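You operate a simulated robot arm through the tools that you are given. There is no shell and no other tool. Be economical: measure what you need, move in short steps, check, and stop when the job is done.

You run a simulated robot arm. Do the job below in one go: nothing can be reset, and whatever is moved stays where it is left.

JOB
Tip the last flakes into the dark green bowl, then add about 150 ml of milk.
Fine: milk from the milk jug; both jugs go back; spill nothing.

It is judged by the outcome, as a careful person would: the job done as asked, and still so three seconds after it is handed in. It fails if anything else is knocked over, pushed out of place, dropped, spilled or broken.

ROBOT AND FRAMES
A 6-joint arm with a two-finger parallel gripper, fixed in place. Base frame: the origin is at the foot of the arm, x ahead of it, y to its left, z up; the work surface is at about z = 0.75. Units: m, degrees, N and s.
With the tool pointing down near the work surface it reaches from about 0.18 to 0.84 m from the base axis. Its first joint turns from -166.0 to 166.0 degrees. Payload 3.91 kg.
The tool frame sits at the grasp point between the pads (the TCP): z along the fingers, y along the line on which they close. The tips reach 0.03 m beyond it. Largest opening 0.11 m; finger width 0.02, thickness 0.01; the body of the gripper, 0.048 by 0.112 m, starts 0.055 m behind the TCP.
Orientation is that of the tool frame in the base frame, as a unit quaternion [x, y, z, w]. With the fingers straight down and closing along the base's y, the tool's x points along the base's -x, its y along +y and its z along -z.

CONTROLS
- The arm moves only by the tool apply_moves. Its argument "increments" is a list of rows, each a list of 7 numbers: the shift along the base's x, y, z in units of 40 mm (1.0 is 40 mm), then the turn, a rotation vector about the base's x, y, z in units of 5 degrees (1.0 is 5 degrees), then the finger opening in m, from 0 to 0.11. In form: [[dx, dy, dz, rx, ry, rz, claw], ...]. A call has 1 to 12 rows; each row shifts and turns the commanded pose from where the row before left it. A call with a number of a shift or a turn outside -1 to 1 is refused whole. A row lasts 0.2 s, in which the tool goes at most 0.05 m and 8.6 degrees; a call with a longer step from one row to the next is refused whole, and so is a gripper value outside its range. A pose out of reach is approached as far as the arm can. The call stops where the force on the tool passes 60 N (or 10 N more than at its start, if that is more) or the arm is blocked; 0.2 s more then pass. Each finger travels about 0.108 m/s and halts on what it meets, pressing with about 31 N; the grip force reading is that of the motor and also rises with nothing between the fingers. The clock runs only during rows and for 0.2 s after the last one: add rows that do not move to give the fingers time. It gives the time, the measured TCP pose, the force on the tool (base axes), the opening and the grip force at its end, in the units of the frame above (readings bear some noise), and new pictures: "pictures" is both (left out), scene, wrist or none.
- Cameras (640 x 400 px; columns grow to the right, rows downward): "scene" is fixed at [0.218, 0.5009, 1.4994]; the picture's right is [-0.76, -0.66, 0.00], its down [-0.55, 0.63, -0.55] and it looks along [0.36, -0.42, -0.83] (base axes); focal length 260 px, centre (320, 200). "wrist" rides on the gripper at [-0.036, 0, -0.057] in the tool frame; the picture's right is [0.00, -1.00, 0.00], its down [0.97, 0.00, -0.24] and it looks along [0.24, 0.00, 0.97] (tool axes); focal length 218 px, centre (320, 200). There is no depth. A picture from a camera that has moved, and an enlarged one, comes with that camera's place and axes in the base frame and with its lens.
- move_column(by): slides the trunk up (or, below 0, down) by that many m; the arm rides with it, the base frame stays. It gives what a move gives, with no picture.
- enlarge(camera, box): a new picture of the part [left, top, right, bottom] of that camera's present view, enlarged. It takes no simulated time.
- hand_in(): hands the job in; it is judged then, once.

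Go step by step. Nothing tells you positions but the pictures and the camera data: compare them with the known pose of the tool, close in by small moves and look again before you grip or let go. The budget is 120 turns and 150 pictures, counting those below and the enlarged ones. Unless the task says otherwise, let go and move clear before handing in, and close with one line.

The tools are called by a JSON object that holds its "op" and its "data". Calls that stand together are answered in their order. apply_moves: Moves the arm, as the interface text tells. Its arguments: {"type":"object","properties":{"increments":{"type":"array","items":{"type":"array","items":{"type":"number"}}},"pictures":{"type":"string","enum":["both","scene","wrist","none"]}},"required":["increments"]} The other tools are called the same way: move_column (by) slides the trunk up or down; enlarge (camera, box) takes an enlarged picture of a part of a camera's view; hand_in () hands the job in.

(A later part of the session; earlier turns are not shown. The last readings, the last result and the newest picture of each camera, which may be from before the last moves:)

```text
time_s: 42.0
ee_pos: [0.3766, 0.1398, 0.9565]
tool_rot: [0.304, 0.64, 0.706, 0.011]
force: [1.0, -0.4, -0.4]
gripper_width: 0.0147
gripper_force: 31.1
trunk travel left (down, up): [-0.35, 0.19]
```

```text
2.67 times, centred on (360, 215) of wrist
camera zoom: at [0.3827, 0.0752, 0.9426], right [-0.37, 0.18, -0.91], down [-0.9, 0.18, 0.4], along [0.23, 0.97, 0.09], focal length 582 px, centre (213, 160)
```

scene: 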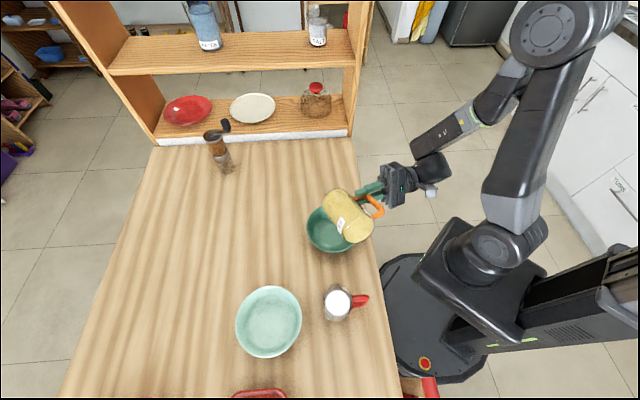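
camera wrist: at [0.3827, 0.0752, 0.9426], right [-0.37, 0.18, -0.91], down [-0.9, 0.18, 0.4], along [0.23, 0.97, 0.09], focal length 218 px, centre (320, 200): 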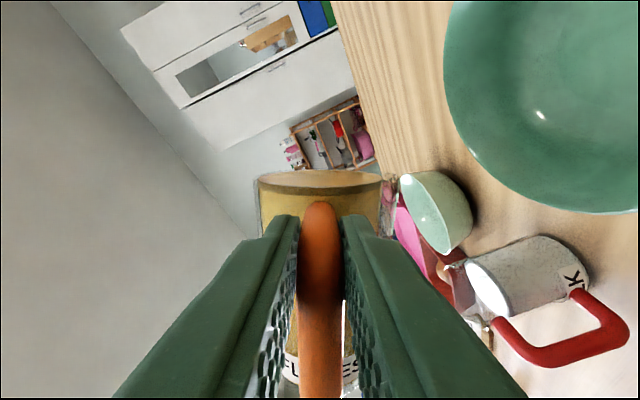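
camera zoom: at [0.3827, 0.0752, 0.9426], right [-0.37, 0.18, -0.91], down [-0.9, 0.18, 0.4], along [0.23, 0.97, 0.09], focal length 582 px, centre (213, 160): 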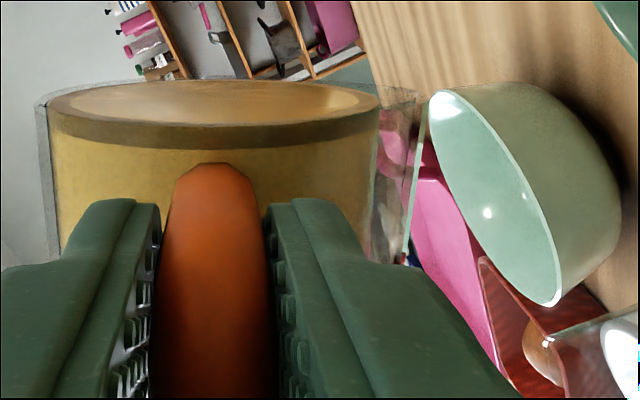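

The drawing may be misleading, so I'll roll part of the way back to see what is left.

{"op": "apply_moves", "data": {"increments": [[0, 0, 0, -0.448, -0.894, 0, 0], [0, 0, 0, -0.448, -0.894, 0, 0], [0, 0, 0, -0.448, -0.894, 0, 0], [0, 0, 0, -0.448, -0.894, 0, 0], [0, 0, 0, -0.448, -0.894, 0, 0], [0, 0, 0, -0.448, -0.894, 0, 0], [0, 0, 0, -0.448, -0.894, 0, 0], [0, 0, 0, -0.448, -0.894, 0, 0], [0, 0, 0, -0.448, -0.894, 0, 0], [0, 0, 0, -0.448, -0.894, 0, 0], [0, 0, 0, -0.448, -0.894, 0, 0], [0, 0, 0, -0.448, -0.894, 0, 0]], "pictures": "wrist"}}

{"op": "enlarge", "data": {"camera": "scene", "box": [270, 160, 430, 260]}}

```text
time_s: 44.6
ee_pos: [0.3782, 0.1399, 0.9561]
tool_rot: [-0.054, 0.708, 0.602, 0.364]
force: [-0.6, 0.2, -1.7]
gripper_width: 0.0147
gripper_force: 30.6
trunk travel left (down, up): [-0.35, 0.19]
camera wrist: at [0.3794, 0.0764, 0.9787], right [0.52, -0.27, -0.81], down [-0.82, 0.14, -0.56], along [0.26, 0.95, -0.15], focal length 218 px, centre (320, 200)
```

wrist: 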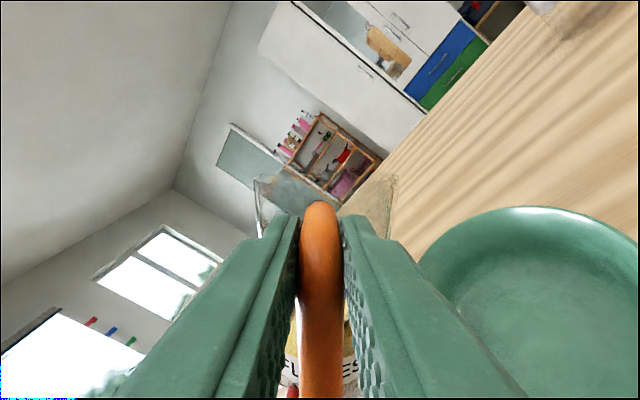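

```text
4.00 times, centred on (350, 210) of scene
camera zoom: at [0.218, 0.5009, 1.4994], right [-0.76, -0.66, 0.0], down [-0.55, 0.63, -0.55], along [0.36, -0.42, -0.83], focal length 1042 px, centre (200, 160)
```

zoom: 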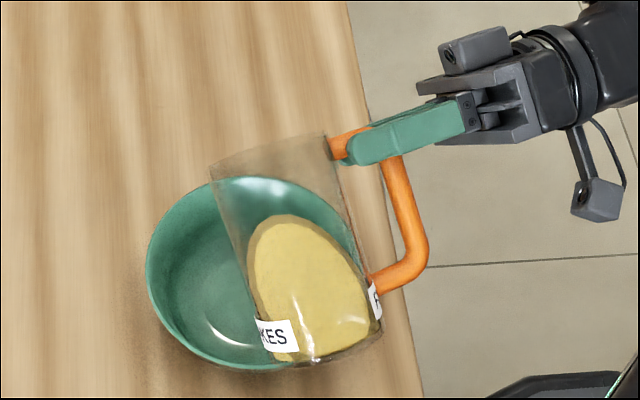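

The contents look unchanged, so the flakes didn't flow at 124° and need a steeper tip. With the jug almost inverted, its mouth sits directly over the bowl's centre, so I'll roll further.

{"op": "apply_moves", "data": {"increments": [[0, 0, 0, 0.448, 0.894, 0, 0], [0, 0, 0, 0.448, 0.894, 0, 0], [0, 0, 0, 0.448, 0.894, 0, 0], [0, 0, 0, 0.448, 0.894, 0, 0], [0, 0, 0, 0.448, 0.894, 0, 0], [0, 0, 0, 0.448, 0.894, 0, 0], [0, 0, 0, 0.448, 0.894, 0, 0], [0, 0, -0.1, 0.448, 0.894, 0, 0], [0, 0, -0.2, 0.448, 0.894, 0, 0], [0, 0, -0.2, 0.448, 0.894, 0, 0], [0, 0, -0.2, 0.448, 0.894, 0, 0], [0, 0, 0, 0.448, 0.894, 0, 0]], "pictures": "none"}}

{"op": "apply_moves", "data": {"increments": [[0, 0, 0, 0.224, 0.447, 0, 0], [0, 0, 0, 0.224, 0.447, 0, 0], [0, 0, 0, 0.224, 0.447, 0, 0], [0, 0, 0, 0.224, 0.447, 0, 0], [0, 0, 0, 0, 0, 0, 0], [0, 0, 0, 0, 0, 0, 0], [0, 0, 0, 0, 0, 0, 0]], "pictures": "wrist"}}

{"op": "enlarge", "data": {"camera": "scene", "box": [270, 160, 430, 260]}}

```text
time_s: 47.2
ee_pos: [0.3771, 0.14, 0.9283]
tool_rot: [0.304, 0.641, 0.705, 0.011]
force: [-0.2, 0.9, -1.7]
gripper_width: 0.0148
gripper_force: 31.3
trunk travel left (down, up): [-0.35, 0.19]
```

```text
time_s: 48.8
ee_pos: [0.3766, 0.139, 0.9282]
tool_rot: [0.358, 0.611, 0.704, -0.051]
force: [0.5, -0.8, -1.5]
gripper_width: 0.0149
gripper_force: 31.1
trunk travel left (down, up): [-0.35, 0.19]
camera wrist: at [0.3801, 0.0763, 0.9091], right [-0.51, 0.25, -0.82], down [-0.82, 0.14, 0.55], along [0.25, 0.96, 0.13], focal length 218 px, centre (320, 200)
```

wrist: 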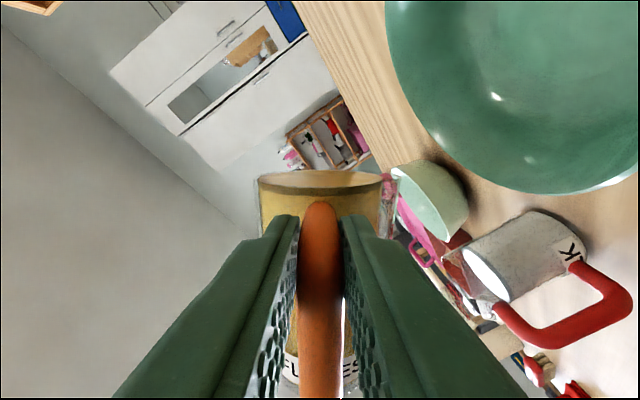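

```text
4.00 times, centred on (350, 210) of scene
camera zoom: at [0.218, 0.5009, 1.4994], right [-0.76, -0.66, 0.0], down [-0.55, 0.63, -0.55], along [0.36, -0.42, -0.83], focal length 1042 px, centre (200, 160)
```

zoom: 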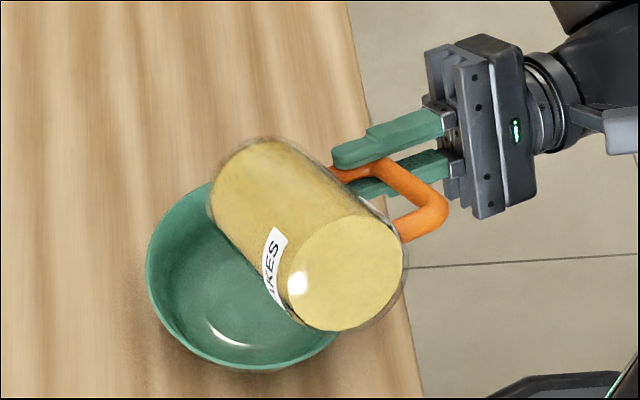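

Roll is now at 125° by my count. I'll carry on towards 160°.

{"op": "apply_moves", "data": {"increments": [[0, 0, 0, 0.224, 0.447, 0, 0], [0, 0, 0, 0.224, 0.447, 0, 0], [0, 0, 0, 0.224, 0.447, 0, 0], [0, 0, 0, 0.224, 0.447, 0, 0], [0, 0, 0, 0.224, 0.447, 0, 0], [0, 0, 0, 0.224, 0.447, 0, 0], [0, 0, 0, 0.224, 0.447, 0, 0], [0, 0, 0, 0.224, 0.447, 0, 0], [0, 0, 0, 0, 0, 0, 0], [0, 0, 0, 0, 0, 0, 0], [0, 0, 0, 0, 0, 0, 0]], "pictures": "wrist"}}

{"op": "enlarge", "data": {"camera": "scene", "box": [270, 160, 430, 260]}}

```text
time_s: 51.2
ee_pos: [0.3767, 0.1408, 0.9287]
tool_rot: [0.458, 0.54, 0.685, -0.173]
force: [0.7, 0.2, -1.1]
gripper_width: 0.0146
gripper_force: 31.0
trunk travel left (down, up): [-0.35, 0.19]
camera wrist: at [0.372, 0.0802, 0.9], right [-0.73, 0.36, -0.58], down [-0.61, 0.03, 0.79], along [0.3, 0.93, 0.19], focal length 218 px, centre (320, 200)
```

wrist: 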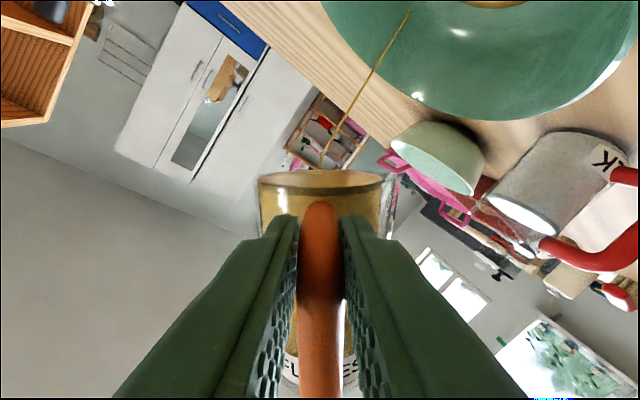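

```text
4.00 times, centred on (350, 210) of scene
camera zoom: at [0.218, 0.5009, 1.4994], right [-0.76, -0.66, 0.0], down [-0.55, 0.63, -0.55], along [0.36, -0.42, -0.83], focal length 1042 px, centre (200, 160)
```

zoom: 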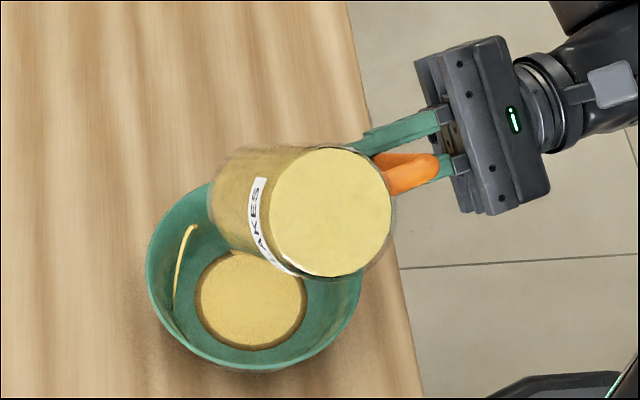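

The flakes are pouring now and landing in the bowl, near its far-left wall. I'll nudge the jug 2 cm back towards the centre and let it run.

{"op": "apply_moves", "data": {"increments": [[-0.08, -0.16, 0, 0, 0, 0, 0], [-0.08, -0.16, 0, 0, 0, 0, 0], [-0.08, -0.16, 0, 0, 0, 0, 0], [0, 0, 0, 0, 0, 0, 0], [0, 0, 0, 0, 0, 0, 0], [0, 0, 0, 0, 0, 0, 0], [0, 0, 0, 0, 0, 0, 0], [0, 0, 0, 0, 0, 0, 0]], "pictures": "none"}}

{"op": "enlarge", "data": {"camera": "scene", "box": [270, 160, 430, 260]}}

```text
time_s: 53.0
ee_pos: [0.3683, 0.1214, 0.9259]
tool_rot: [0.458, 0.54, 0.685, -0.173]
force: [-0.9, 0.6, -1.5]
gripper_width: 0.0147
gripper_force: 31.5
trunk travel left (down, up): [-0.35, 0.19]
```

```text
4.00 times, centred on (350, 210) of scene
camera zoom: at [0.218, 0.5009, 1.4994], right [-0.76, -0.66, 0.0], down [-0.55, 0.63, -0.55], along [0.36, -0.42, -0.83], focal length 1042 px, centre (200, 160)
```

zoom: 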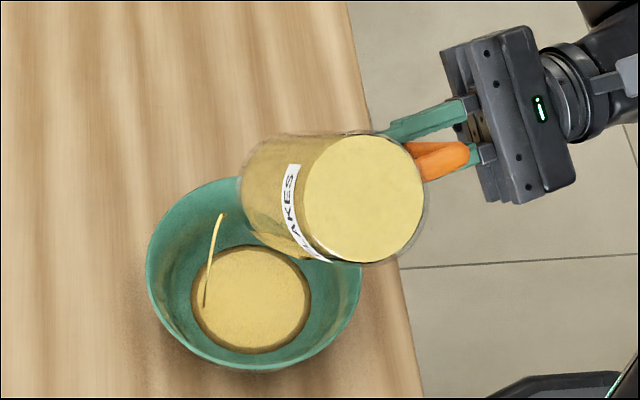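

The stream lands well inside the bowl. I'll roll a bit further and let it empty.

{"op": "apply_moves", "data": {"increments": [[0, 0, 0, 0.224, 0.447, 0, 0], [0, 0, 0, 0.224, 0.447, 0, 0], [0, 0, 0, 0.224, 0.447, 0, 0], [0, 0, 0, 0.224, 0.447, 0, 0], [0, 0, 0, 0, 0, 0, 0], [0, 0, 0, 0, 0, 0, 0], [0, 0, 0, 0, 0, 0, 0], [0, 0, 0, 0, 0, 0, 0], [0, 0, 0, 0, 0, 0, 0], [0, 0, 0, 0, 0, 0, 0]], "pictures": "none"}}

{"op": "enlarge", "data": {"camera": "scene", "box": [270, 160, 430, 260]}}

```text
time_s: 55.2
ee_pos: [0.3667, 0.1207, 0.9287]
tool_rot: [0.502, 0.497, 0.668, -0.232]
force: [0.2, -0.2, -0.6]
gripper_width: 0.0149
gripper_force: 31.0
trunk travel left (down, up): [-0.35, 0.19]
```

```text
4.00 times, centred on (350, 210) of scene
camera zoom: at [0.218, 0.5009, 1.4994], right [-0.76, -0.66, 0.0], down [-0.55, 0.63, -0.55], along [0.36, -0.42, -0.83], focal length 1042 px, centre (200, 160)
```

zoom: 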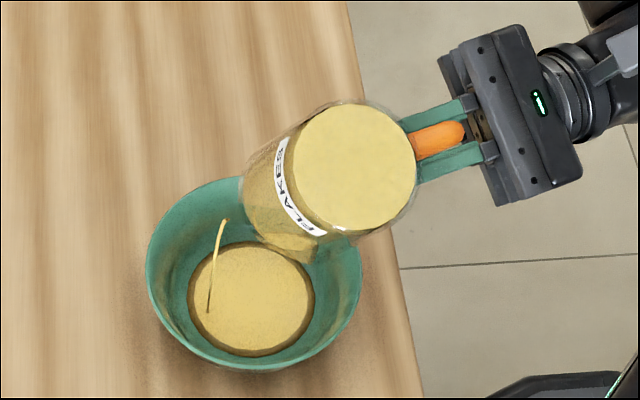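

{"op": "apply_moves", "data": {"increments": [[0, 0, 0, 0.224, 0.447, 0, 0], [0, 0, 0, 0.224, 0.447, 0, 0], [0, 0, 0, 0.224, 0.447, 0, 0], [0, 0, 0, 0.224, 0.447, 0, 0], [0, 0, 0, 0, 0, 0, 0], [0, 0, 0, 0, 0, 0, 0], [0, 0, 0, 0, 0, 0, 0], [0, 0, 0, 0, 0, 0, 0], [0, 0, 0, 0, 0, 0, 0], [0, 0, 0, 0, 0, 0, 0], [0, 0, 0, 0, 0, 0, 0], [0, 0, 0, 0, 0, 0, 0]], "pictures": "none"}}

{"op": "enlarge", "data": {"camera": "scene", "box": [270, 160, 430, 260]}}

```text
time_s: 57.8
ee_pos: [0.3674, 0.1211, 0.9277]
tool_rot: [0.543, 0.451, 0.646, -0.289]
force: [1.0, 0.2, -1.2]
gripper_width: 0.0145
gripper_force: 31.0
trunk travel left (down, up): [-0.35, 0.19]
```

```text
4.00 times, centred on (350, 210) of scene
camera zoom: at [0.218, 0.5009, 1.4994], right [-0.76, -0.66, 0.0], down [-0.55, 0.63, -0.55], along [0.36, -0.42, -0.83], focal length 1042 px, centre (200, 160)
```

zoom: 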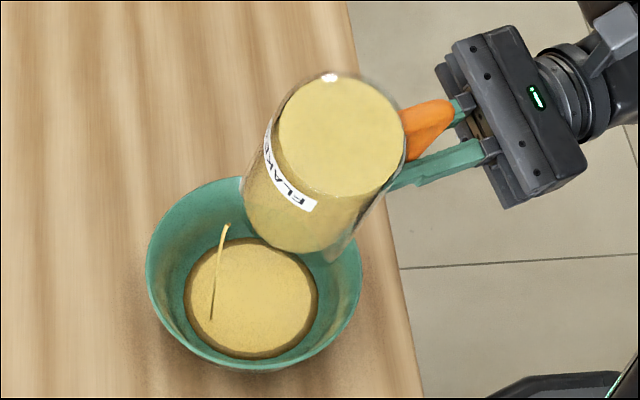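

It's still flowing steadily into the bowl, so I'll hold here.

{"op": "apply_moves", "data": {"increments": [[0, 0, 0, 0, 0, 0, 0], [0, 0, 0, 0, 0, 0, 0], [0, 0, 0, 0, 0, 0, 0], [0, 0, 0, 0, 0, 0, 0], [0, 0, 0, 0, 0, 0, 0], [0, 0, 0, 0, 0, 0, 0], [0, 0, 0, 0, 0, 0, 0], [0, 0, 0, 0, 0, 0, 0], [0, 0, 0, 0, 0, 0, 0], [0, 0, 0, 0, 0, 0, 0], [0, 0, 0, 0, 0, 0, 0], [0, 0, 0, 0, 0, 0, 0]], "pictures": "none"}}

{"op": "apply_moves", "data": {"increments": [[0, 0, 0, 0, 0, 0, 0], [0, 0, 0, 0, 0, 0, 0], [0, 0, 0, 0, 0, 0, 0], [0, 0, 0, 0, 0, 0, 0], [0, 0, 0, 0, 0, 0, 0], [0, 0, 0, 0, 0, 0, 0], [0, 0, 0, 0, 0, 0, 0], [0, 0, 0, 0, 0, 0, 0], [0, 0, 0, 0, 0, 0, 0], [0, 0, 0, 0, 0, 0, 0], [0, 0, 0, 0, 0, 0, 0], [0, 0, 0, 0, 0, 0, 0]], "pictures": "wrist"}}

{"op": "enlarge", "data": {"camera": "scene", "box": [270, 160, 430, 260]}}

```text
time_s: 60.4
ee_pos: [0.3672, 0.1197, 0.9276]
tool_rot: [0.543, 0.452, 0.645, -0.291]
force: [0.6, 0.3, -1.6]
gripper_width: 0.0147
gripper_force: 31.7
trunk travel left (down, up): [-0.35, 0.19]
```

```text
time_s: 63.0
ee_pos: [0.3669, 0.1206, 0.9272]
tool_rot: [0.544, 0.451, 0.646, -0.289]
force: [0.6, 0.2, -1.2]
gripper_width: 0.0148
gripper_force: 30.8
trunk travel left (down, up): [-0.35, 0.19]
camera wrist: at [0.3525, 0.0659, 0.8942], right [-0.86, 0.43, -0.27], down [-0.34, -0.1, 0.93], along [0.37, 0.9, 0.23], focal length 218 px, centre (320, 200)
```

wrist: 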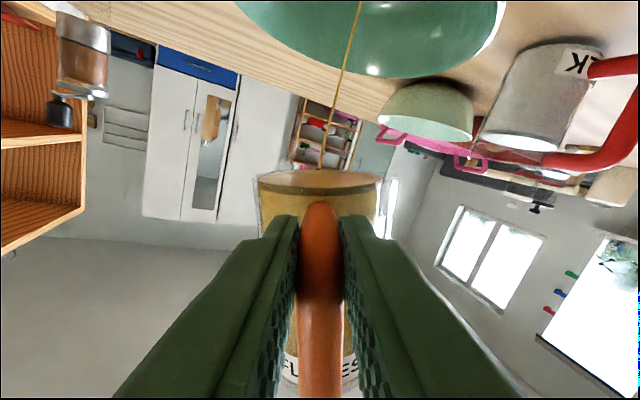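

```text
4.00 times, centred on (350, 210) of scene
camera zoom: at [0.218, 0.5009, 1.4994], right [-0.76, -0.66, 0.0], down [-0.55, 0.63, -0.55], along [0.36, -0.42, -0.83], focal length 1042 px, centre (200, 160)
```

zoom: 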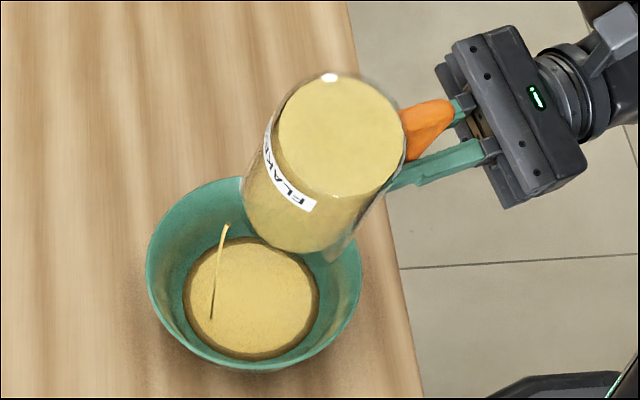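

The flow has thinned to a trickle. I'll tip fully over to drain the rest.

{"op": "apply_moves", "data": {"increments": [[0, 0, 0, 0.224, 0.447, 0, 0], [0, 0, 0, 0.224, 0.447, 0, 0], [0, 0, 0, 0.224, 0.447, 0, 0], [0, 0, 0, 0.224, 0.447, 0, 0], [0, 0, 0, 0.224, 0.447, 0, 0], [0, 0, 0, 0.224, 0.447, 0, 0], [0, 0, 0, 0, 0, 0, 0], [0, 0, 0, 0, 0, 0, 0], [0, 0, 0, 0, 0, 0, 0], [0, 0, 0, 0, 0, 0, 0], [0, 0, 0, 0, 0, 0, 0], [0, 0, 0, 0, 0, 0, 0]], "pictures": "none"}}

{"op": "enlarge", "data": {"camera": "scene", "box": [270, 160, 430, 260]}}

```text
time_s: 65.6
ee_pos: [0.3672, 0.1203, 0.9281]
tool_rot: [0.596, 0.376, 0.604, -0.371]
force: [-0.1, 0.1, -1.1]
gripper_width: 0.0147
gripper_force: 30.6
trunk travel left (down, up): [-0.35, 0.19]
```

```text
4.00 times, centred on (350, 210) of scene
camera zoom: at [0.218, 0.5009, 1.4994], right [-0.76, -0.66, 0.0], down [-0.55, 0.63, -0.55], along [0.36, -0.42, -0.83], focal length 1042 px, centre (200, 160)
```

zoom: 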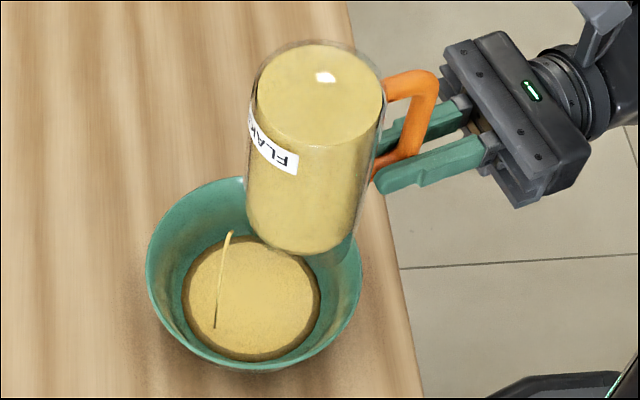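

{"op": "apply_moves", "data": {"increments": [[0, 0, 0, 0, 0, 0, 0], [0, 0, 0, 0, 0, 0, 0], [0, 0, 0, 0, 0, 0, 0], [0, 0, 0, 0, 0, 0, 0], [0, 0, 0, 0, 0, 0, 0], [0, 0, 0, 0, 0, 0, 0], [0, 0, 0, 0, 0, 0, 0], [0, 0, 0, 0, 0, 0, 0], [0, 0, 0, 0, 0, 0, 0], [0, 0, 0, 0, 0, 0, 0], [0, 0, 0, 0, 0, 0, 0], [0, 0, 0, 0, 0, 0, 0]], "pictures": "none"}}

{"op": "apply_moves", "data": {"increments": [[0, 0, 0, 0, 0, 0, 0], [0, 0, 0, 0, 0, 0, 0], [0, 0, 0, 0, 0, 0, 0], [0, 0, 0, 0, 0, 0, 0], [0, 0, 0, 0, 0, 0, 0], [0, 0, 0, 0, 0, 0, 0], [0, 0, 0, 0, 0, 0, 0], [0, 0, 0, 0, 0, 0, 0], [0, 0, 0, 0, 0, 0, 0], [0, 0, 0, 0, 0, 0, 0], [0, 0, 0, 0, 0, 0, 0], [0, 0, 0, 0, 0, 0, 0]], "pictures": "none"}}

{"op": "enlarge", "data": {"camera": "scene", "box": [270, 160, 430, 260]}}

```text
time_s: 68.2
ee_pos: [0.3673, 0.121, 0.9284]
tool_rot: [0.597, 0.376, 0.604, -0.371]
force: [0.8, -0.8, -1.2]
gripper_width: 0.0145
gripper_force: 31.1
trunk travel left (down, up): [-0.35, 0.19]
```

```text
time_s: 70.8
ee_pos: [0.3664, 0.1205, 0.9284]
tool_rot: [0.597, 0.376, 0.604, -0.371]
force: [0.1, 0.1, -0.2]
gripper_width: 0.015
gripper_force: 31.1
trunk travel left (down, up): [-0.35, 0.19]
```

```text
4.00 times, centred on (350, 210) of scene
camera zoom: at [0.218, 0.5009, 1.4994], right [-0.76, -0.66, 0.0], down [-0.55, 0.63, -0.55], along [0.36, -0.42, -0.83], focal length 1042 px, centre (200, 160)
```

zoom: 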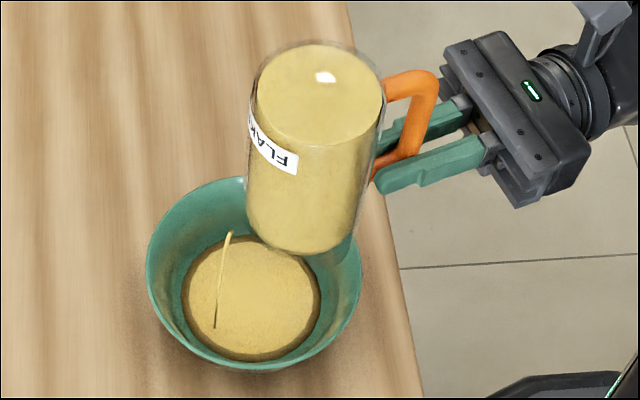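

No further change, so I'll roll back, keeping the mouth over the bowl, to see what is left.

{"op": "apply_moves", "data": {"increments": [[0, 0, 0, -0.448, -0.894, 0, 0], [0, 0, 0, -0.448, -0.894, 0, 0], [0, 0, 0, -0.448, -0.894, 0, 0], [0, 0, 0, -0.448, -0.894, 0, 0], [0, 0, 0, -0.448, -0.894, 0, 0], [0, 0, 0, -0.448, -0.894, 0, 0], [0, 0, 0.1, -0.448, -0.894, 0, 0], [0, 0, 0.1, -0.448, -0.894, 0, 0], [0, 0, 0.1, -0.448, -0.894, 0, 0], [0, 0, 0.1, -0.448, -0.894, 0, 0], [0, 0, 0.1, -0.448, -0.894, 0, 0], [0, 0, 0.1, -0.448, -0.894, 0, 0]], "pictures": "none"}}

{"op": "apply_moves", "data": {"increments": [[0, 0, 0.1, -0.448, -0.894, 0, 0], [0, 0, 0.1, -0.448, -0.894, 0, 0], [0, 0, 0.1, -0.448, -0.894, 0, 0], [0, 0, 0, -0.448, -0.894, 0, 0], [0, 0, 0, -0.448, -0.894, 0, 0], [0, 0, 0, -0.448, -0.894, 0, 0], [0, 0, 0, -0.448, -0.894, 0, 0], [0, 0, 0, -0.448, -0.894, 0, 0], [0, 0, 0, -0.448, -0.894, 0, 0], [0, 0, 0, -0.448, -0.894, 0, 0]], "pictures": "none"}}

{"op": "enlarge", "data": {"camera": "scene", "box": [270, 160, 430, 260]}}

```text
time_s: 73.4
ee_pos: [0.3667, 0.1196, 0.9523]
tool_rot: [0.329, 0.628, 0.705, -0.018]
force: [0.5, 0.0, -2.2]
gripper_width: 0.0148
gripper_force: 31.0
trunk travel left (down, up): [-0.35, 0.19]
```

```text
time_s: 75.6
ee_pos: [0.367, 0.1208, 0.9651]
tool_rot: [0.035, 0.709, 0.645, 0.282]
force: [0.3, -0.8, -1.3]
gripper_width: 0.0149
gripper_force: 31.1
trunk travel left (down, up): [-0.35, 0.19]
```

```text
4.00 times, centred on (350, 210) of scene
camera zoom: at [0.218, 0.5009, 1.4994], right [-0.76, -0.66, 0.0], down [-0.55, 0.63, -0.55], along [0.36, -0.42, -0.83], focal length 1042 px, centre (200, 160)
```

zoom: 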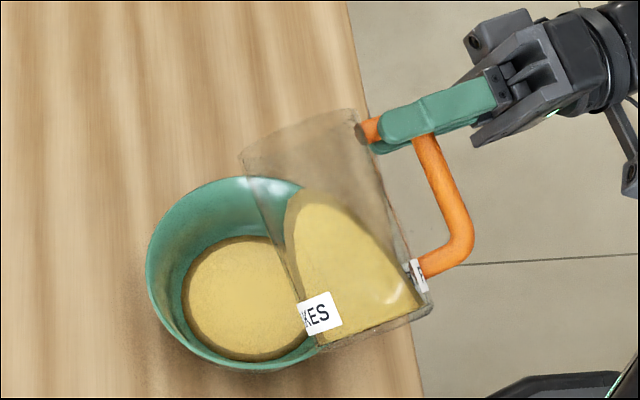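

{"op": "apply_moves", "data": {"increments": [[0, 0, 0.1, -0.448, -0.894, 0, 0], [0, 0, 0.1, -0.448, -0.894, 0, 0], [0, 0, 0.1, -0.448, -0.894, 0, 0], [0, 0, 0.1, -0.448, -0.894, 0, 0], [0, 0, 0.1, -0.448, -0.894, 0, 0], [0, 0, 0, -0.448, -0.894, 0, 0], [0, 0, 0, -0.448, -0.894, 0, 0], [0, 0, 0, -0.448, -0.894, 0, 0], [0, 0, 0, -0.448, -0.894, 0, 0], [0, 0, 0, -0.448, -0.894, 0, 0], [0, 0, 0, -0.448, -0.894, 0, 0], [0, 0, 0, -0.448, -0.894, 0, 0]], "pictures": "none"}}

{"op": "apply_moves", "data": {"increments": [[0, 0, 0, -0.448, -0.894, 0, 0], [0, 0, 0, -0.448, -0.894, 0, 0], [0, 0, 0, 0, 0, 0, 0]], "pictures": "none"}}

{"op": "enlarge", "data": {"camera": "scene", "box": [270, 150, 430, 250]}}

```text
time_s: 78.2
ee_pos: [0.3665, 0.1206, 0.9852]
tool_rot: [-0.32, 0.633, 0.416, 0.569]
force: [0.1, 0.0, -1.9]
gripper_width: 0.0149
gripper_force: 31.4
trunk travel left (down, up): [-0.35, 0.19]
```

```text
time_s: 79.0
ee_pos: [0.3675, 0.121, 0.9849]
tool_rot: [-0.373, 0.602, 0.365, 0.604]
force: [-0.9, -0.8, -1.1]
gripper_width: 0.0145
gripper_force: 31.1
trunk travel left (down, up): [-0.35, 0.19]
```

```text
4.00 times, centred on (350, 200) of scene
camera zoom: at [0.218, 0.5009, 1.4994], right [-0.76, -0.66, 0.0], down [-0.55, 0.63, -0.55], along [0.36, -0.42, -0.83], focal length 1042 px, centre (200, 200)
```

zoom: 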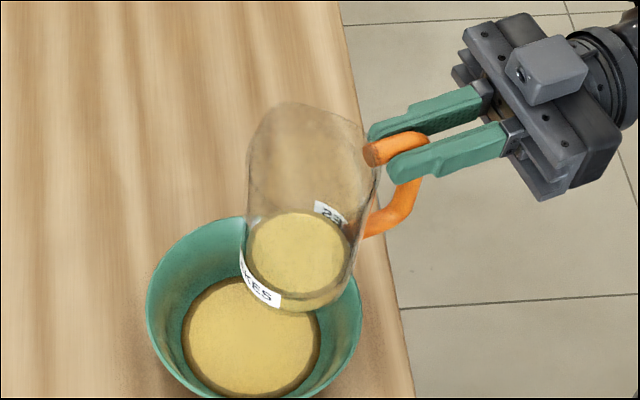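

{"op": "enlarge", "data": {"camera": "scene", "box": [325, 172, 369, 232]}}

```text
6.67 times, centred on (347, 202) of scene
camera zoom: at [0.218, 0.5009, 1.4994], right [-0.76, -0.66, 0.0], down [-0.55, 0.63, -0.55], along [0.36, -0.42, -0.83], focal length 1736 px, centre (140, 187)
```

zoom: 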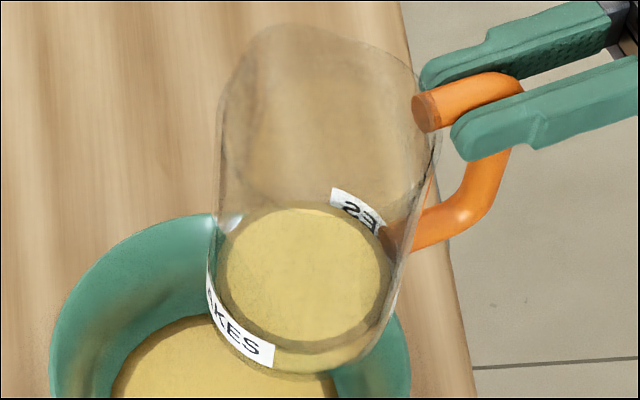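

The level in the jug dropped, but a layer is still there, so some flakes are clinging. I'll tip it again and shake it over the bowl.

{"op": "apply_moves", "data": {"increments": [[0, 0, 0, 0.448, 0.894, 0, 0], [0, 0, 0, 0.448, 0.894, 0, 0], [0, 0, 0, 0.448, 0.894, 0, 0], [0, 0, 0, 0.448, 0.894, 0, 0], [0, 0, 0, 0.448, 0.894, 0, 0], [0, 0, 0, 0.448, 0.894, 0, 0], [0, 0, 0, 0.448, 0.894, 0, 0], [0, 0, 0, 0.448, 0.894, 0, 0], [0, 0, 0, 0.448, 0.894, 0, 0], [0, 0, 0, 0.448, 0.894, 0, 0], [0, 0, 0, 0.448, 0.894, 0, 0], [0, 0, 0, 0.448, 0.894, 0, 0]], "pictures": "none"}}

{"op": "apply_moves", "data": {"increments": [[0, 0, -0.1, 0.448, 0.894, 0, 0], [0, 0, -0.1, 0.448, 0.894, 0, 0], [0, 0, -0.1, 0.448, 0.894, 0, 0], [0, 0, -0.2, 0.448, 0.894, 0, 0], [0, 0, -0.2, 0.448, 0.894, 0, 0], [0, 0, -0.2, 0.448, 0.894, 0, 0], [0, 0, -0.2, 0.448, 0.894, 0, 0], [0, 0, -0.2, 0.448, 0.894, 0, 0], [0, 0, 0, 0.448, 0.894, 0, 0], [0, 0, 0, 0.448, 0.894, 0, 0], [0, 0, 0, 0.448, 0.894, 0, 0], [0, 0, 0, 0.448, 0.894, 0, 0]], "pictures": "none"}}

{"op": "enlarge", "data": {"camera": "scene", "box": [270, 160, 430, 260]}}

{"op": "apply_moves", "data": {"increments": [[0, 0, 0.5, 0.448, 0.894, 0, 0], [0, 0, -0.5, 0.448, 0.894, 0, 0], [0, 0, 0.5, 0.448, 0.894, 0, 0], [0, 0, -0.5, 0.448, 0.894, 0, 0], [0, 0, 0.5, 0.448, 0.894, 0, 0], [0, 0, -0.5, 0, 0, 0, 0], [0, 0, 0.5, 0, 0, 0, 0], [0, 0, -0.5, 0, 0, 0, 0], [0, 0, 0.5, 0, 0, 0, 0], [0, 0, -0.5, 0, 0, 0, 0], [0, 0, 0.5, 0, 0, 0, 0], [0, 0, -0.5, 0, 0, 0, 0]], "pictures": "none"}}

{"op": "enlarge", "data": {"camera": "scene", "box": [270, 160, 430, 260]}}

```text
time_s: 81.6
ee_pos: [0.3681, 0.1212, 0.9829]
tool_rot: [-0.024, 0.71, 0.619, 0.336]
force: [0.3, 0.8, -1.5]
gripper_width: 0.0148
gripper_force: 30.9
trunk travel left (down, up): [-0.35, 0.19]
```

```text
time_s: 84.2
ee_pos: [0.3667, 0.119, 0.9319]
tool_rot: [0.33, 0.627, 0.706, -0.02]
force: [-0.2, 0.2, -0.1]
gripper_width: 0.0147
gripper_force: 30.9
trunk travel left (down, up): [-0.35, 0.19]
```

```text
4.00 times, centred on (350, 210) of scene
camera zoom: at [0.218, 0.5009, 1.4994], right [-0.76, -0.66, 0.0], down [-0.55, 0.63, -0.55], along [0.36, -0.42, -0.83], focal length 1042 px, centre (200, 160)
```

zoom: 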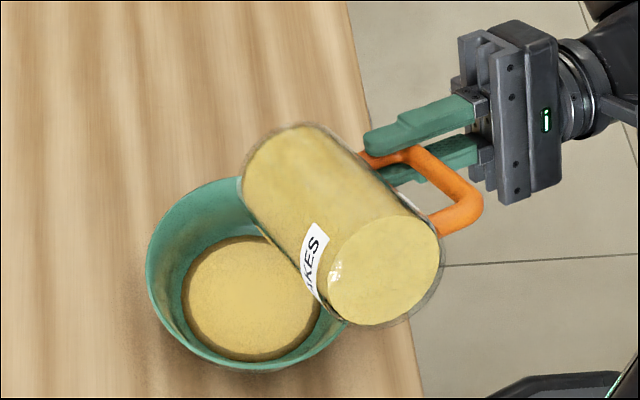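

```text
time_s: 86.8
ee_pos: [0.3675, 0.1224, 0.9315]
tool_rot: [0.457, 0.54, 0.686, -0.172]
force: [0.1, -0.8, -0.9]
gripper_width: 0.0148
gripper_force: 31.1
trunk travel left (down, up): [-0.35, 0.19]
```

```text
4.00 times, centred on (350, 210) of scene
camera zoom: at [0.218, 0.5009, 1.4994], right [-0.76, -0.66, 0.0], down [-0.55, 0.63, -0.55], along [0.36, -0.42, -0.83], focal length 1042 px, centre (200, 160)
```

zoom: 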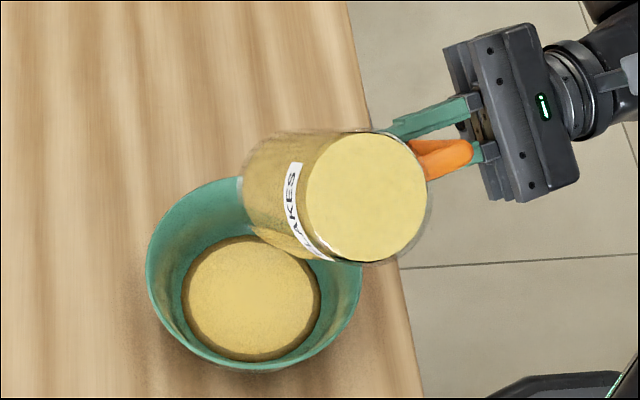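

At this angle nothing flows any more, while full inversion did trickle. I'll invert fully and shake.

{"op": "apply_moves", "data": {"increments": [[0, 0, 0, 0.448, 0.894, 0, 0], [0, 0, 0, 0.448, 0.894, 0, 0], [0, 0, 0, 0.448, 0.894, 0, 0], [0, 0, 0, 0.448, 0.894, 0, 0], [0, 0, 0, 0.448, 0.894, 0, 0], [0, 0, 0, 0.448, 0.894, 0, 0], [0, 0, 0, 0.448, 0.894, 0, 0], [0, 0, 0, 0, 0, 0, 0], [0, 0, 0, 0, 0, 0, 0]], "pictures": "wrist"}}

{"op": "enlarge", "data": {"camera": "scene", "box": [270, 160, 430, 260]}}

{"op": "apply_moves", "data": {"increments": [[0, 0, 0.6, 0, 0, 0, 0], [0, 0, -0.6, 0, 0, 0, 0], [0, 0, 0.6, 0, 0, 0, 0], [0, 0, -0.6, 0, 0, 0, 0], [0, 0, 0.6, 0, 0, 0, 0], [0, 0, -0.6, 0, 0, 0, 0], [0, 0, 0.6, 0, 0, 0, 0], [0, 0, -0.6, 0, 0, 0, 0], [0, 0, 0.6, 0, 0, 0, 0], [0, 0, -0.6, 0, 0, 0, 0], [0, 0, 0.6, 0, 0, 0, 0], [0, 0, -0.6, 0, 0, 0, 0]], "pictures": "none"}}

{"op": "enlarge", "data": {"camera": "scene", "box": [270, 160, 430, 260]}}

```text
time_s: 88.8
ee_pos: [0.3676, 0.1212, 0.9331]
tool_rot: [0.597, 0.375, 0.604, -0.37]
force: [0.1, 0.3, -2.2]
gripper_width: 0.0146
gripper_force: 30.8
trunk travel left (down, up): [-0.35, 0.19]
camera wrist: at [0.3441, 0.0703, 0.8968], right [-0.9, 0.44, -0.01], down [-0.12, -0.21, 0.97], along [0.43, 0.87, 0.24], focal length 218 px, centre (320, 200)
```

wrist: 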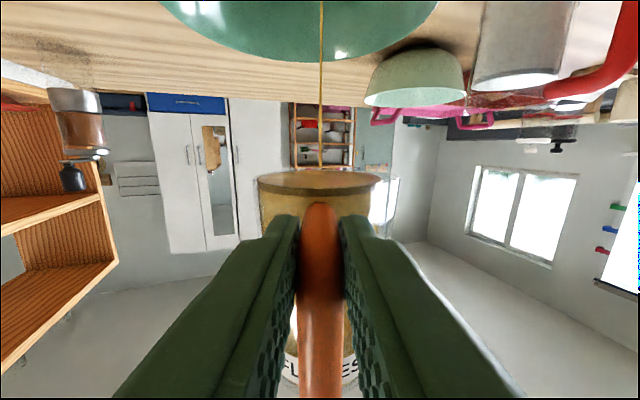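

```text
4.00 times, centred on (350, 210) of scene
camera zoom: at [0.218, 0.5009, 1.4994], right [-0.76, -0.66, 0.0], down [-0.55, 0.63, -0.55], along [0.36, -0.42, -0.83], focal length 1042 px, centre (200, 160)
```

zoom: 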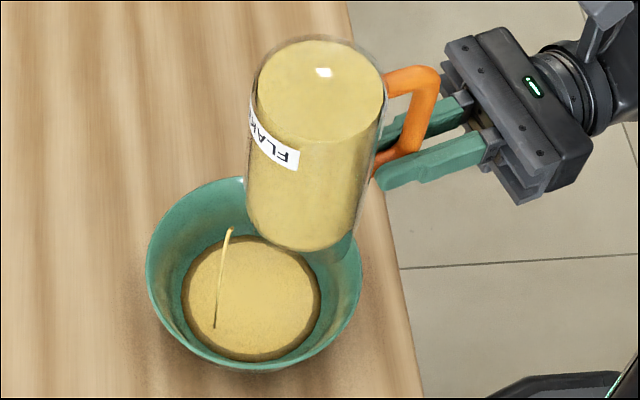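

```text
time_s: 91.4
ee_pos: [0.3676, 0.1202, 0.9323]
tool_rot: [0.597, 0.376, 0.604, -0.371]
force: [0.2, -0.5, -0.8]
gripper_width: 0.0146
gripper_force: 31.3
trunk travel left (down, up): [-0.35, 0.19]
```

```text
4.00 times, centred on (350, 210) of scene
camera zoom: at [0.218, 0.5009, 1.4994], right [-0.76, -0.66, 0.0], down [-0.55, 0.63, -0.55], along [0.36, -0.42, -0.83], focal length 1042 px, centre (200, 160)
```

zoom: 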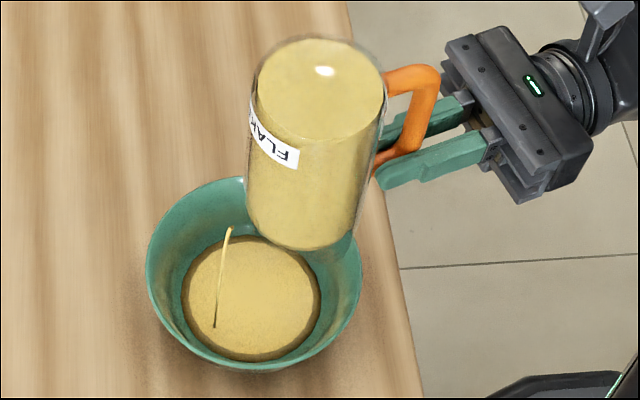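

{"op": "apply_moves", "data": {"increments": [[0, 0, 0, 0, 0, 0, 0], [0, 0, 0, 0, 0, 0, 0], [0, 0, 0, 0, 0, 0, 0], [0, 0, 0, 0, 0, 0, 0], [0, 0, 0, 0, 0, 0, 0], [0, 0, 0, 0, 0, 0, 0], [0, 0, 0, 0, 0, 0, 0], [0, 0, 0, 0, 0, 0, 0], [0, 0, 0, 0, 0, 0, 0], [0, 0, 0, 0, 0, 0, 0], [0, 0, 0, 0, 0, 0, 0], [0, 0, 0, 0, 0, 0, 0]], "pictures": "none"}}

{"op": "apply_moves", "data": {"increments": [[0, 0, 0, 0, 0, 0, 0], [0, 0, 0, 0, 0, 0, 0], [0, 0, 0, 0, 0, 0, 0], [0, 0, 0, 0, 0, 0, 0], [0, 0, 0, 0, 0, 0, 0], [0, 0, 0, 0, 0, 0, 0], [0, 0, 0, 0, 0, 0, 0], [0, 0, 0, 0, 0, 0, 0], [0, 0, 0, 0, 0, 0, 0], [0, 0, 0, 0, 0, 0, 0], [0, 0, 0, 0, 0, 0, 0], [0, 0, 0, 0, 0, 0, 0]], "pictures": "none"}}

{"op": "apply_moves", "data": {"increments": [[0, 0, 0, -0.448, -0.894, 0, 0], [0, 0, 0, -0.448, -0.894, 0, 0], [0, 0, 0, -0.448, -0.894, 0, 0], [0, 0, 0, -0.448, -0.894, 0, 0], [0, 0, 0, -0.448, -0.894, 0, 0], [0, 0, 0, -0.448, -0.894, 0, 0], [0, 0, 0.1, -0.448, -0.894, 0, 0], [0, 0, 0.1, -0.448, -0.894, 0, 0], [0, 0, 0.1, -0.448, -0.894, 0, 0], [0, 0, 0.1, -0.448, -0.894, 0, 0], [0, 0, 0.1, -0.448, -0.894, 0, 0], [0, 0, 0.1, -0.448, -0.894, 0, 0]], "pictures": "none"}}

{"op": "apply_moves", "data": {"increments": [[0, 0, 0.1, -0.448, -0.894, 0, 0], [0, 0, 0.1, -0.448, -0.894, 0, 0], [0, 0, 0.1, -0.448, -0.894, 0, 0], [0, 0, 0.1, -0.448, -0.894, 0, 0], [0, 0, 0.1, -0.448, -0.894, 0, 0], [0, 0, 0.1, -0.448, -0.894, 0, 0], [0, 0, 0.1, -0.448, -0.894, 0, 0], [0, 0, 0, -0.448, -0.894, 0, 0], [0, 0, 0, -0.448, -0.894, 0, 0], [0, 0, 0, -0.448, -0.894, 0, 0], [0, 0, 0, -0.448, -0.894, 0, 0], [0, 0, 0, -0.448, -0.894, 0, 0]], "pictures": "none"}}

{"op": "enlarge", "data": {"camera": "scene", "box": [310, 170, 390, 220]}}

{"op": "apply_moves", "data": {"increments": [[0, 0, 0, -0.448, -0.894, 0, 0], [0, 0, 0, -0.448, -0.894, 0, 0], [0, 0, 0, -0.448, -0.894, 0, 0], [0, 0, 0, -0.448, -0.894, 0, 0], [0, 0, 0, -0.448, -0.894, 0, 0], [0, 0, 0, -0.448, -0.894, 0, 0], [0, 0, 0, -0.448, -0.894, 0, 0], [0, 0, 0, -0.448, -0.894, 0, 0], [0, 0, 0, -0.448, -0.894, 0, 0], [0, 0, 0, -0.448, -0.894, 0, 0], [0, 0, 0, -0.448, -0.894, 0, 0], [0, 0, 0, -0.448, -0.894, 0, 0]], "pictures": "none"}}

{"op": "enlarge", "data": {"camera": "scene", "box": [310, 170, 390, 235]}}

```text
time_s: 94.0
ee_pos: [0.3666, 0.1209, 0.9322]
tool_rot: [0.597, 0.376, 0.604, -0.371]
force: [-0.2, 0.3, -1.2]
gripper_width: 0.0147
gripper_force: 30.6
trunk travel left (down, up): [-0.35, 0.19]
```

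```text
time_s: 96.6
ee_pos: [0.3677, 0.1206, 0.9326]
tool_rot: [0.597, 0.376, 0.604, -0.371]
force: [0.4, -0.3, -0.9]
gripper_width: 0.0147
gripper_force: 31.2
trunk travel left (down, up): [-0.35, 0.19]
```

```text
time_s: 99.2
ee_pos: [0.3667, 0.1201, 0.9554]
tool_rot: [0.33, 0.627, 0.705, -0.019]
force: [0.4, -1.0, -1.2]
gripper_width: 0.0146
gripper_force: 31.3
trunk travel left (down, up): [-0.35, 0.19]
```

```text
time_s: 101.8
ee_pos: [0.3681, 0.1201, 0.9834]
tool_rot: [-0.026, 0.71, 0.618, 0.337]
force: [0.9, -0.1, -1.4]
gripper_width: 0.0147
gripper_force: 31.7
trunk travel left (down, up): [-0.35, 0.19]
```

```text
8.00 times, centred on (350, 195) of scene
camera zoom: at [0.218, 0.5009, 1.4994], right [-0.76, -0.66, 0.0], down [-0.55, 0.63, -0.55], along [0.36, -0.42, -0.83], focal length 2083 px, centre (80, 240)
```

zoom: 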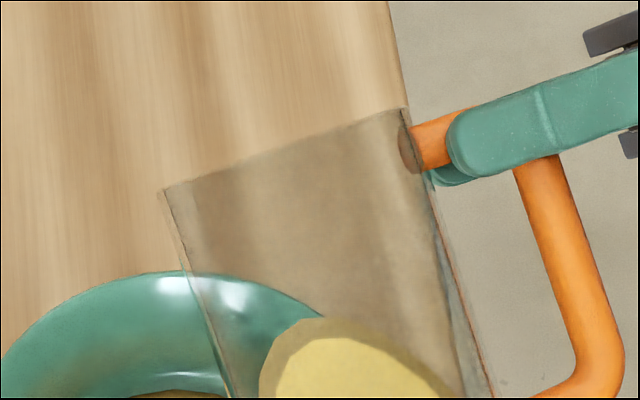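

```text
time_s: 104.4
ee_pos: [0.3677, 0.12, 0.984]
tool_rot: [-0.374, 0.602, 0.365, 0.604]
force: [0.3, -0.4, -1.1]
gripper_width: 0.0147
gripper_force: 30.7
trunk travel left (down, up): [-0.35, 0.19]
```

```text
6.15 times, centred on (350, 202) of scene
camera zoom: at [0.218, 0.5009, 1.4994], right [-0.76, -0.66, 0.0], down [-0.55, 0.63, -0.55], along [0.36, -0.42, -0.83], focal length 1602 px, centre (135, 185)
```

zoom: 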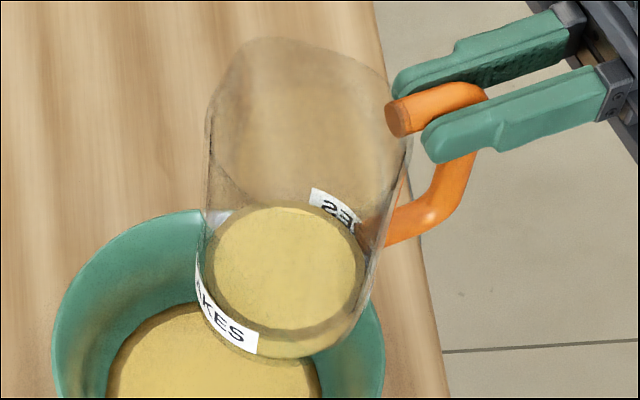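

To judge properly what is left, I'll bring the jug back to the exact pose it had just after lifting and compare the same zoomed view.

{"op": "apply_moves", "data": {"increments": [[0.2, -0.1, 0, 0, 0, -0.5, 0], [0.36, -0.25, 0, 0, 0, -0.5, 0], [0.36, -0.25, 0, 0, 0, -0.5, 0], [0.36, -0.25, 0, 0, 0, -0.5, 0], [0.36, -0.25, 0, 0, 0, -0.5, 0], [0.36, -0.25, 0, 0, 0, -0.5, 0], [0.36, -0.25, 0, 0, 0, -0.5, 0], [0.36, -0.25, -0.15, 0, 0, -0.5, 0], [0.36, -0.25, -0.15, 0, 0, -0.5, 0], [0.36, -0.25, -0.15, 0, 0, -0.5, 0], [0.18, -0.07, -0.15, 0, 0, 0, 0], [0, 0, 0, 0, 0, 0, 0]], "pictures": "none"}}

{"op": "enlarge", "data": {"camera": "scene", "box": [290, 110, 420, 191]}}

{"op": "enlarge", "data": {"camera": "scene", "box": [290, 190, 390, 260]}}

```text
time_s: 107.0
ee_pos: [0.5121, 0.0242, 0.9606]
tool_rot: [-0.235, 0.669, 0.227, 0.668]
force: [0.4, -0.2, -1.5]
gripper_width: 0.0148
gripper_force: 31.2
trunk travel left (down, up): [-0.35, 0.19]
```

```text
4.92 times, centred on (355, 150) of scene
camera zoom: at [0.218, 0.5009, 1.4994], right [-0.76, -0.66, 0.0], down [-0.55, 0.63, -0.55], along [0.36, -0.42, -0.83], focal length 1282 px, centre (148, 444)
```

zoom: 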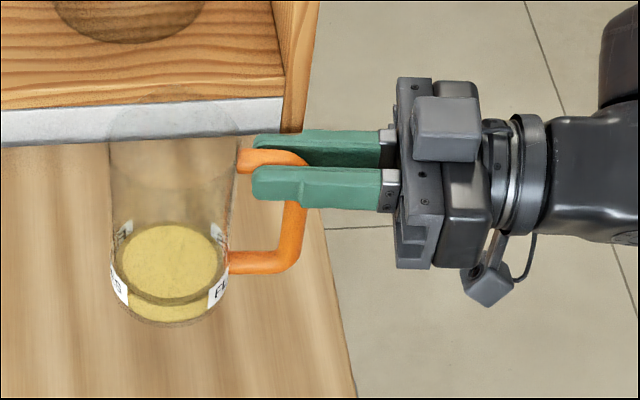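

```text
5.71 times, centred on (340, 225) of scene
camera zoom: at [0.218, 0.5009, 1.4994], right [-0.76, -0.66, 0.0], down [-0.55, 0.63, -0.55], along [0.36, -0.42, -0.83], focal length 1488 px, centre (206, 57)
```

zoom: 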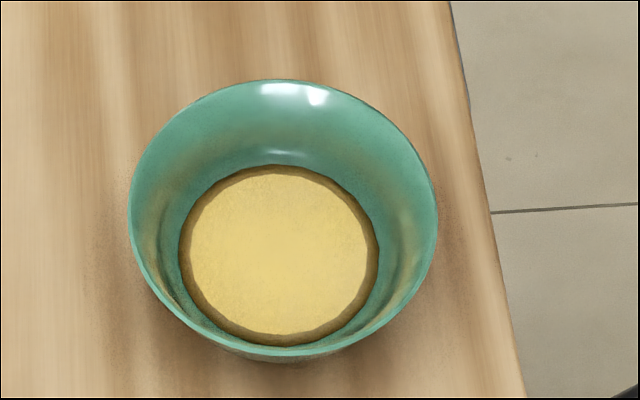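

About half of the flakes are still in the jug. The stream always left at the rim opposite the handle, so the spout is there, and the jug must be pitched forward rather than rolled. I'll bring it back over the bowl, higher up, and tip it forward.

{"op": "apply_moves", "data": {"increments": [[-0.2, 0.15, 0.3, 0, 0, 0.5, 0], [-0.3, 0.25, 0.3, 0, 0, 0.5, 0], [-0.3, 0.25, 0.3, 0, 0, 0.5, 0], [-0.3, 0.25, 0.3, 0, 0, 0.5, 0], [-0.3, 0.25, 0.3, 0, 0, 0.5, 0], [-0.3, 0.25, 0.3, 0, 0, 0.5, 0], [-0.3, 0.25, 0.3, 0, 0, 0.5, 0], [-0.3, 0.25, 0.3, 0, 0, 0.5, 0], [-0.3, 0.25, 0, 0, 0, 0.5, 0], [-0.3, 0.25, 0, 0, 0, 0.5, 0], [-0.3, 0.25, 0, 0, 0, 0, 0], [0, 0.05, 0, 0, 0, 0, 0]], "pictures": "none"}}

{"op": "apply_moves", "data": {"increments": [[0, 0, 0, -0.895, 0.446, 0, 0], [0, 0, 0, -0.895, 0.446, 0, 0], [0, 0, 0, -0.895, 0.446, 0, 0], [0, 0, 0, -0.895, 0.446, 0, 0], [0, 0, 0, -0.895, 0.446, 0, 0], [0, 0, 0, -0.895, 0.446, 0, 0], [0, 0, -0.1, -0.895, 0.446, 0, 0], [0, 0, -0.1, -0.895, 0.446, 0, 0], [0, 0, -0.1, -0.895, 0.446, 0, 0], [0, 0, -0.1, -0.895, 0.446, 0, 0], [0, 0, -0.1, -0.895, 0.446, 0, 0], [0, 0, -0.1, -0.895, 0.446, 0, 0]], "pictures": "none"}}

{"op": "enlarge", "data": {"camera": "scene", "box": [270, 160, 430, 260]}}

```text
time_s: 109.6
ee_pos: [0.3836, 0.1307, 1.0557]
tool_rot: [-0.374, 0.602, 0.365, 0.604]
force: [0.6, 0.5, -0.7]
gripper_width: 0.0148
gripper_force: 31.1
trunk travel left (down, up): [-0.35, 0.19]
```

```text
time_s: 112.2
ee_pos: [0.385, 0.1311, 1.0316]
tool_rot: [-0.512, 0.82, 0.13, 0.221]
force: [0.0, 0.2, -1.9]
gripper_width: 0.0148
gripper_force: 30.1
trunk travel left (down, up): [-0.35, 0.19]
```

```text
4.00 times, centred on (350, 210) of scene
camera zoom: at [0.218, 0.5009, 1.4994], right [-0.76, -0.66, 0.0], down [-0.55, 0.63, -0.55], along [0.36, -0.42, -0.83], focal length 1042 px, centre (200, 160)
```

zoom: 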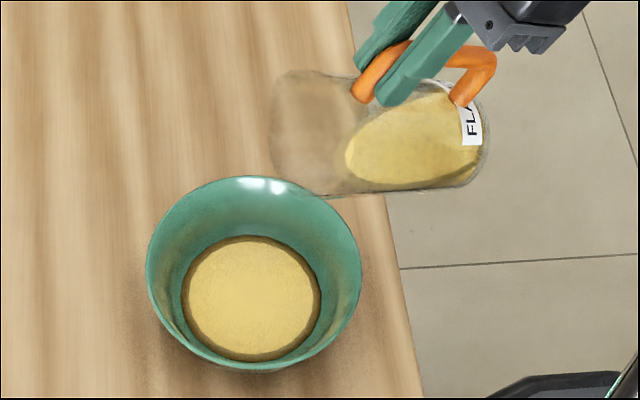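

The content is running forward correctly. I'll continue pitching, sliding the tool so the lip stays over the bowl's centre.

{"op": "apply_moves", "data": {"increments": [[0.12, 0.24, -0.17, -0.895, 0.446, 0, 0], [0.12, 0.24, -0.17, -0.895, 0.446, 0, 0], [0.12, 0.24, -0.17, -0.895, 0.446, 0, 0], [0.06, 0.12, 0, -0.447, 0.223, 0, 0], [0.06, 0.12, 0, -0.447, 0.223, 0, 0], [0.06, 0.12, 0, -0.447, 0.223, 0, 0], [0.06, 0.12, 0, -0.447, 0.223, 0, 0], [0, 0, 0, 0, 0, 0, 0], [0, 0, 0, 0, 0, 0, 0]], "pictures": "none"}}

{"op": "enlarge", "data": {"camera": "scene", "box": [270, 160, 430, 260]}}

```text
time_s: 114.2
ee_pos: [0.4084, 0.1798, 1.012]
tool_rot: [-0.53, 0.847, 0.018, 0.039]
force: [0.3, 0.6, -0.8]
gripper_width: 0.0148
gripper_force: 30.9
trunk travel left (down, up): [-0.35, 0.19]
```

```text
4.00 times, centred on (350, 210) of scene
camera zoom: at [0.218, 0.5009, 1.4994], right [-0.76, -0.66, 0.0], down [-0.55, 0.63, -0.55], along [0.36, -0.42, -0.83], focal length 1042 px, centre (200, 160)
```

zoom: 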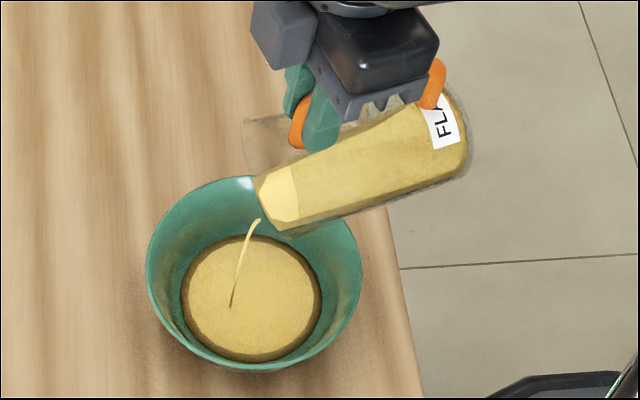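

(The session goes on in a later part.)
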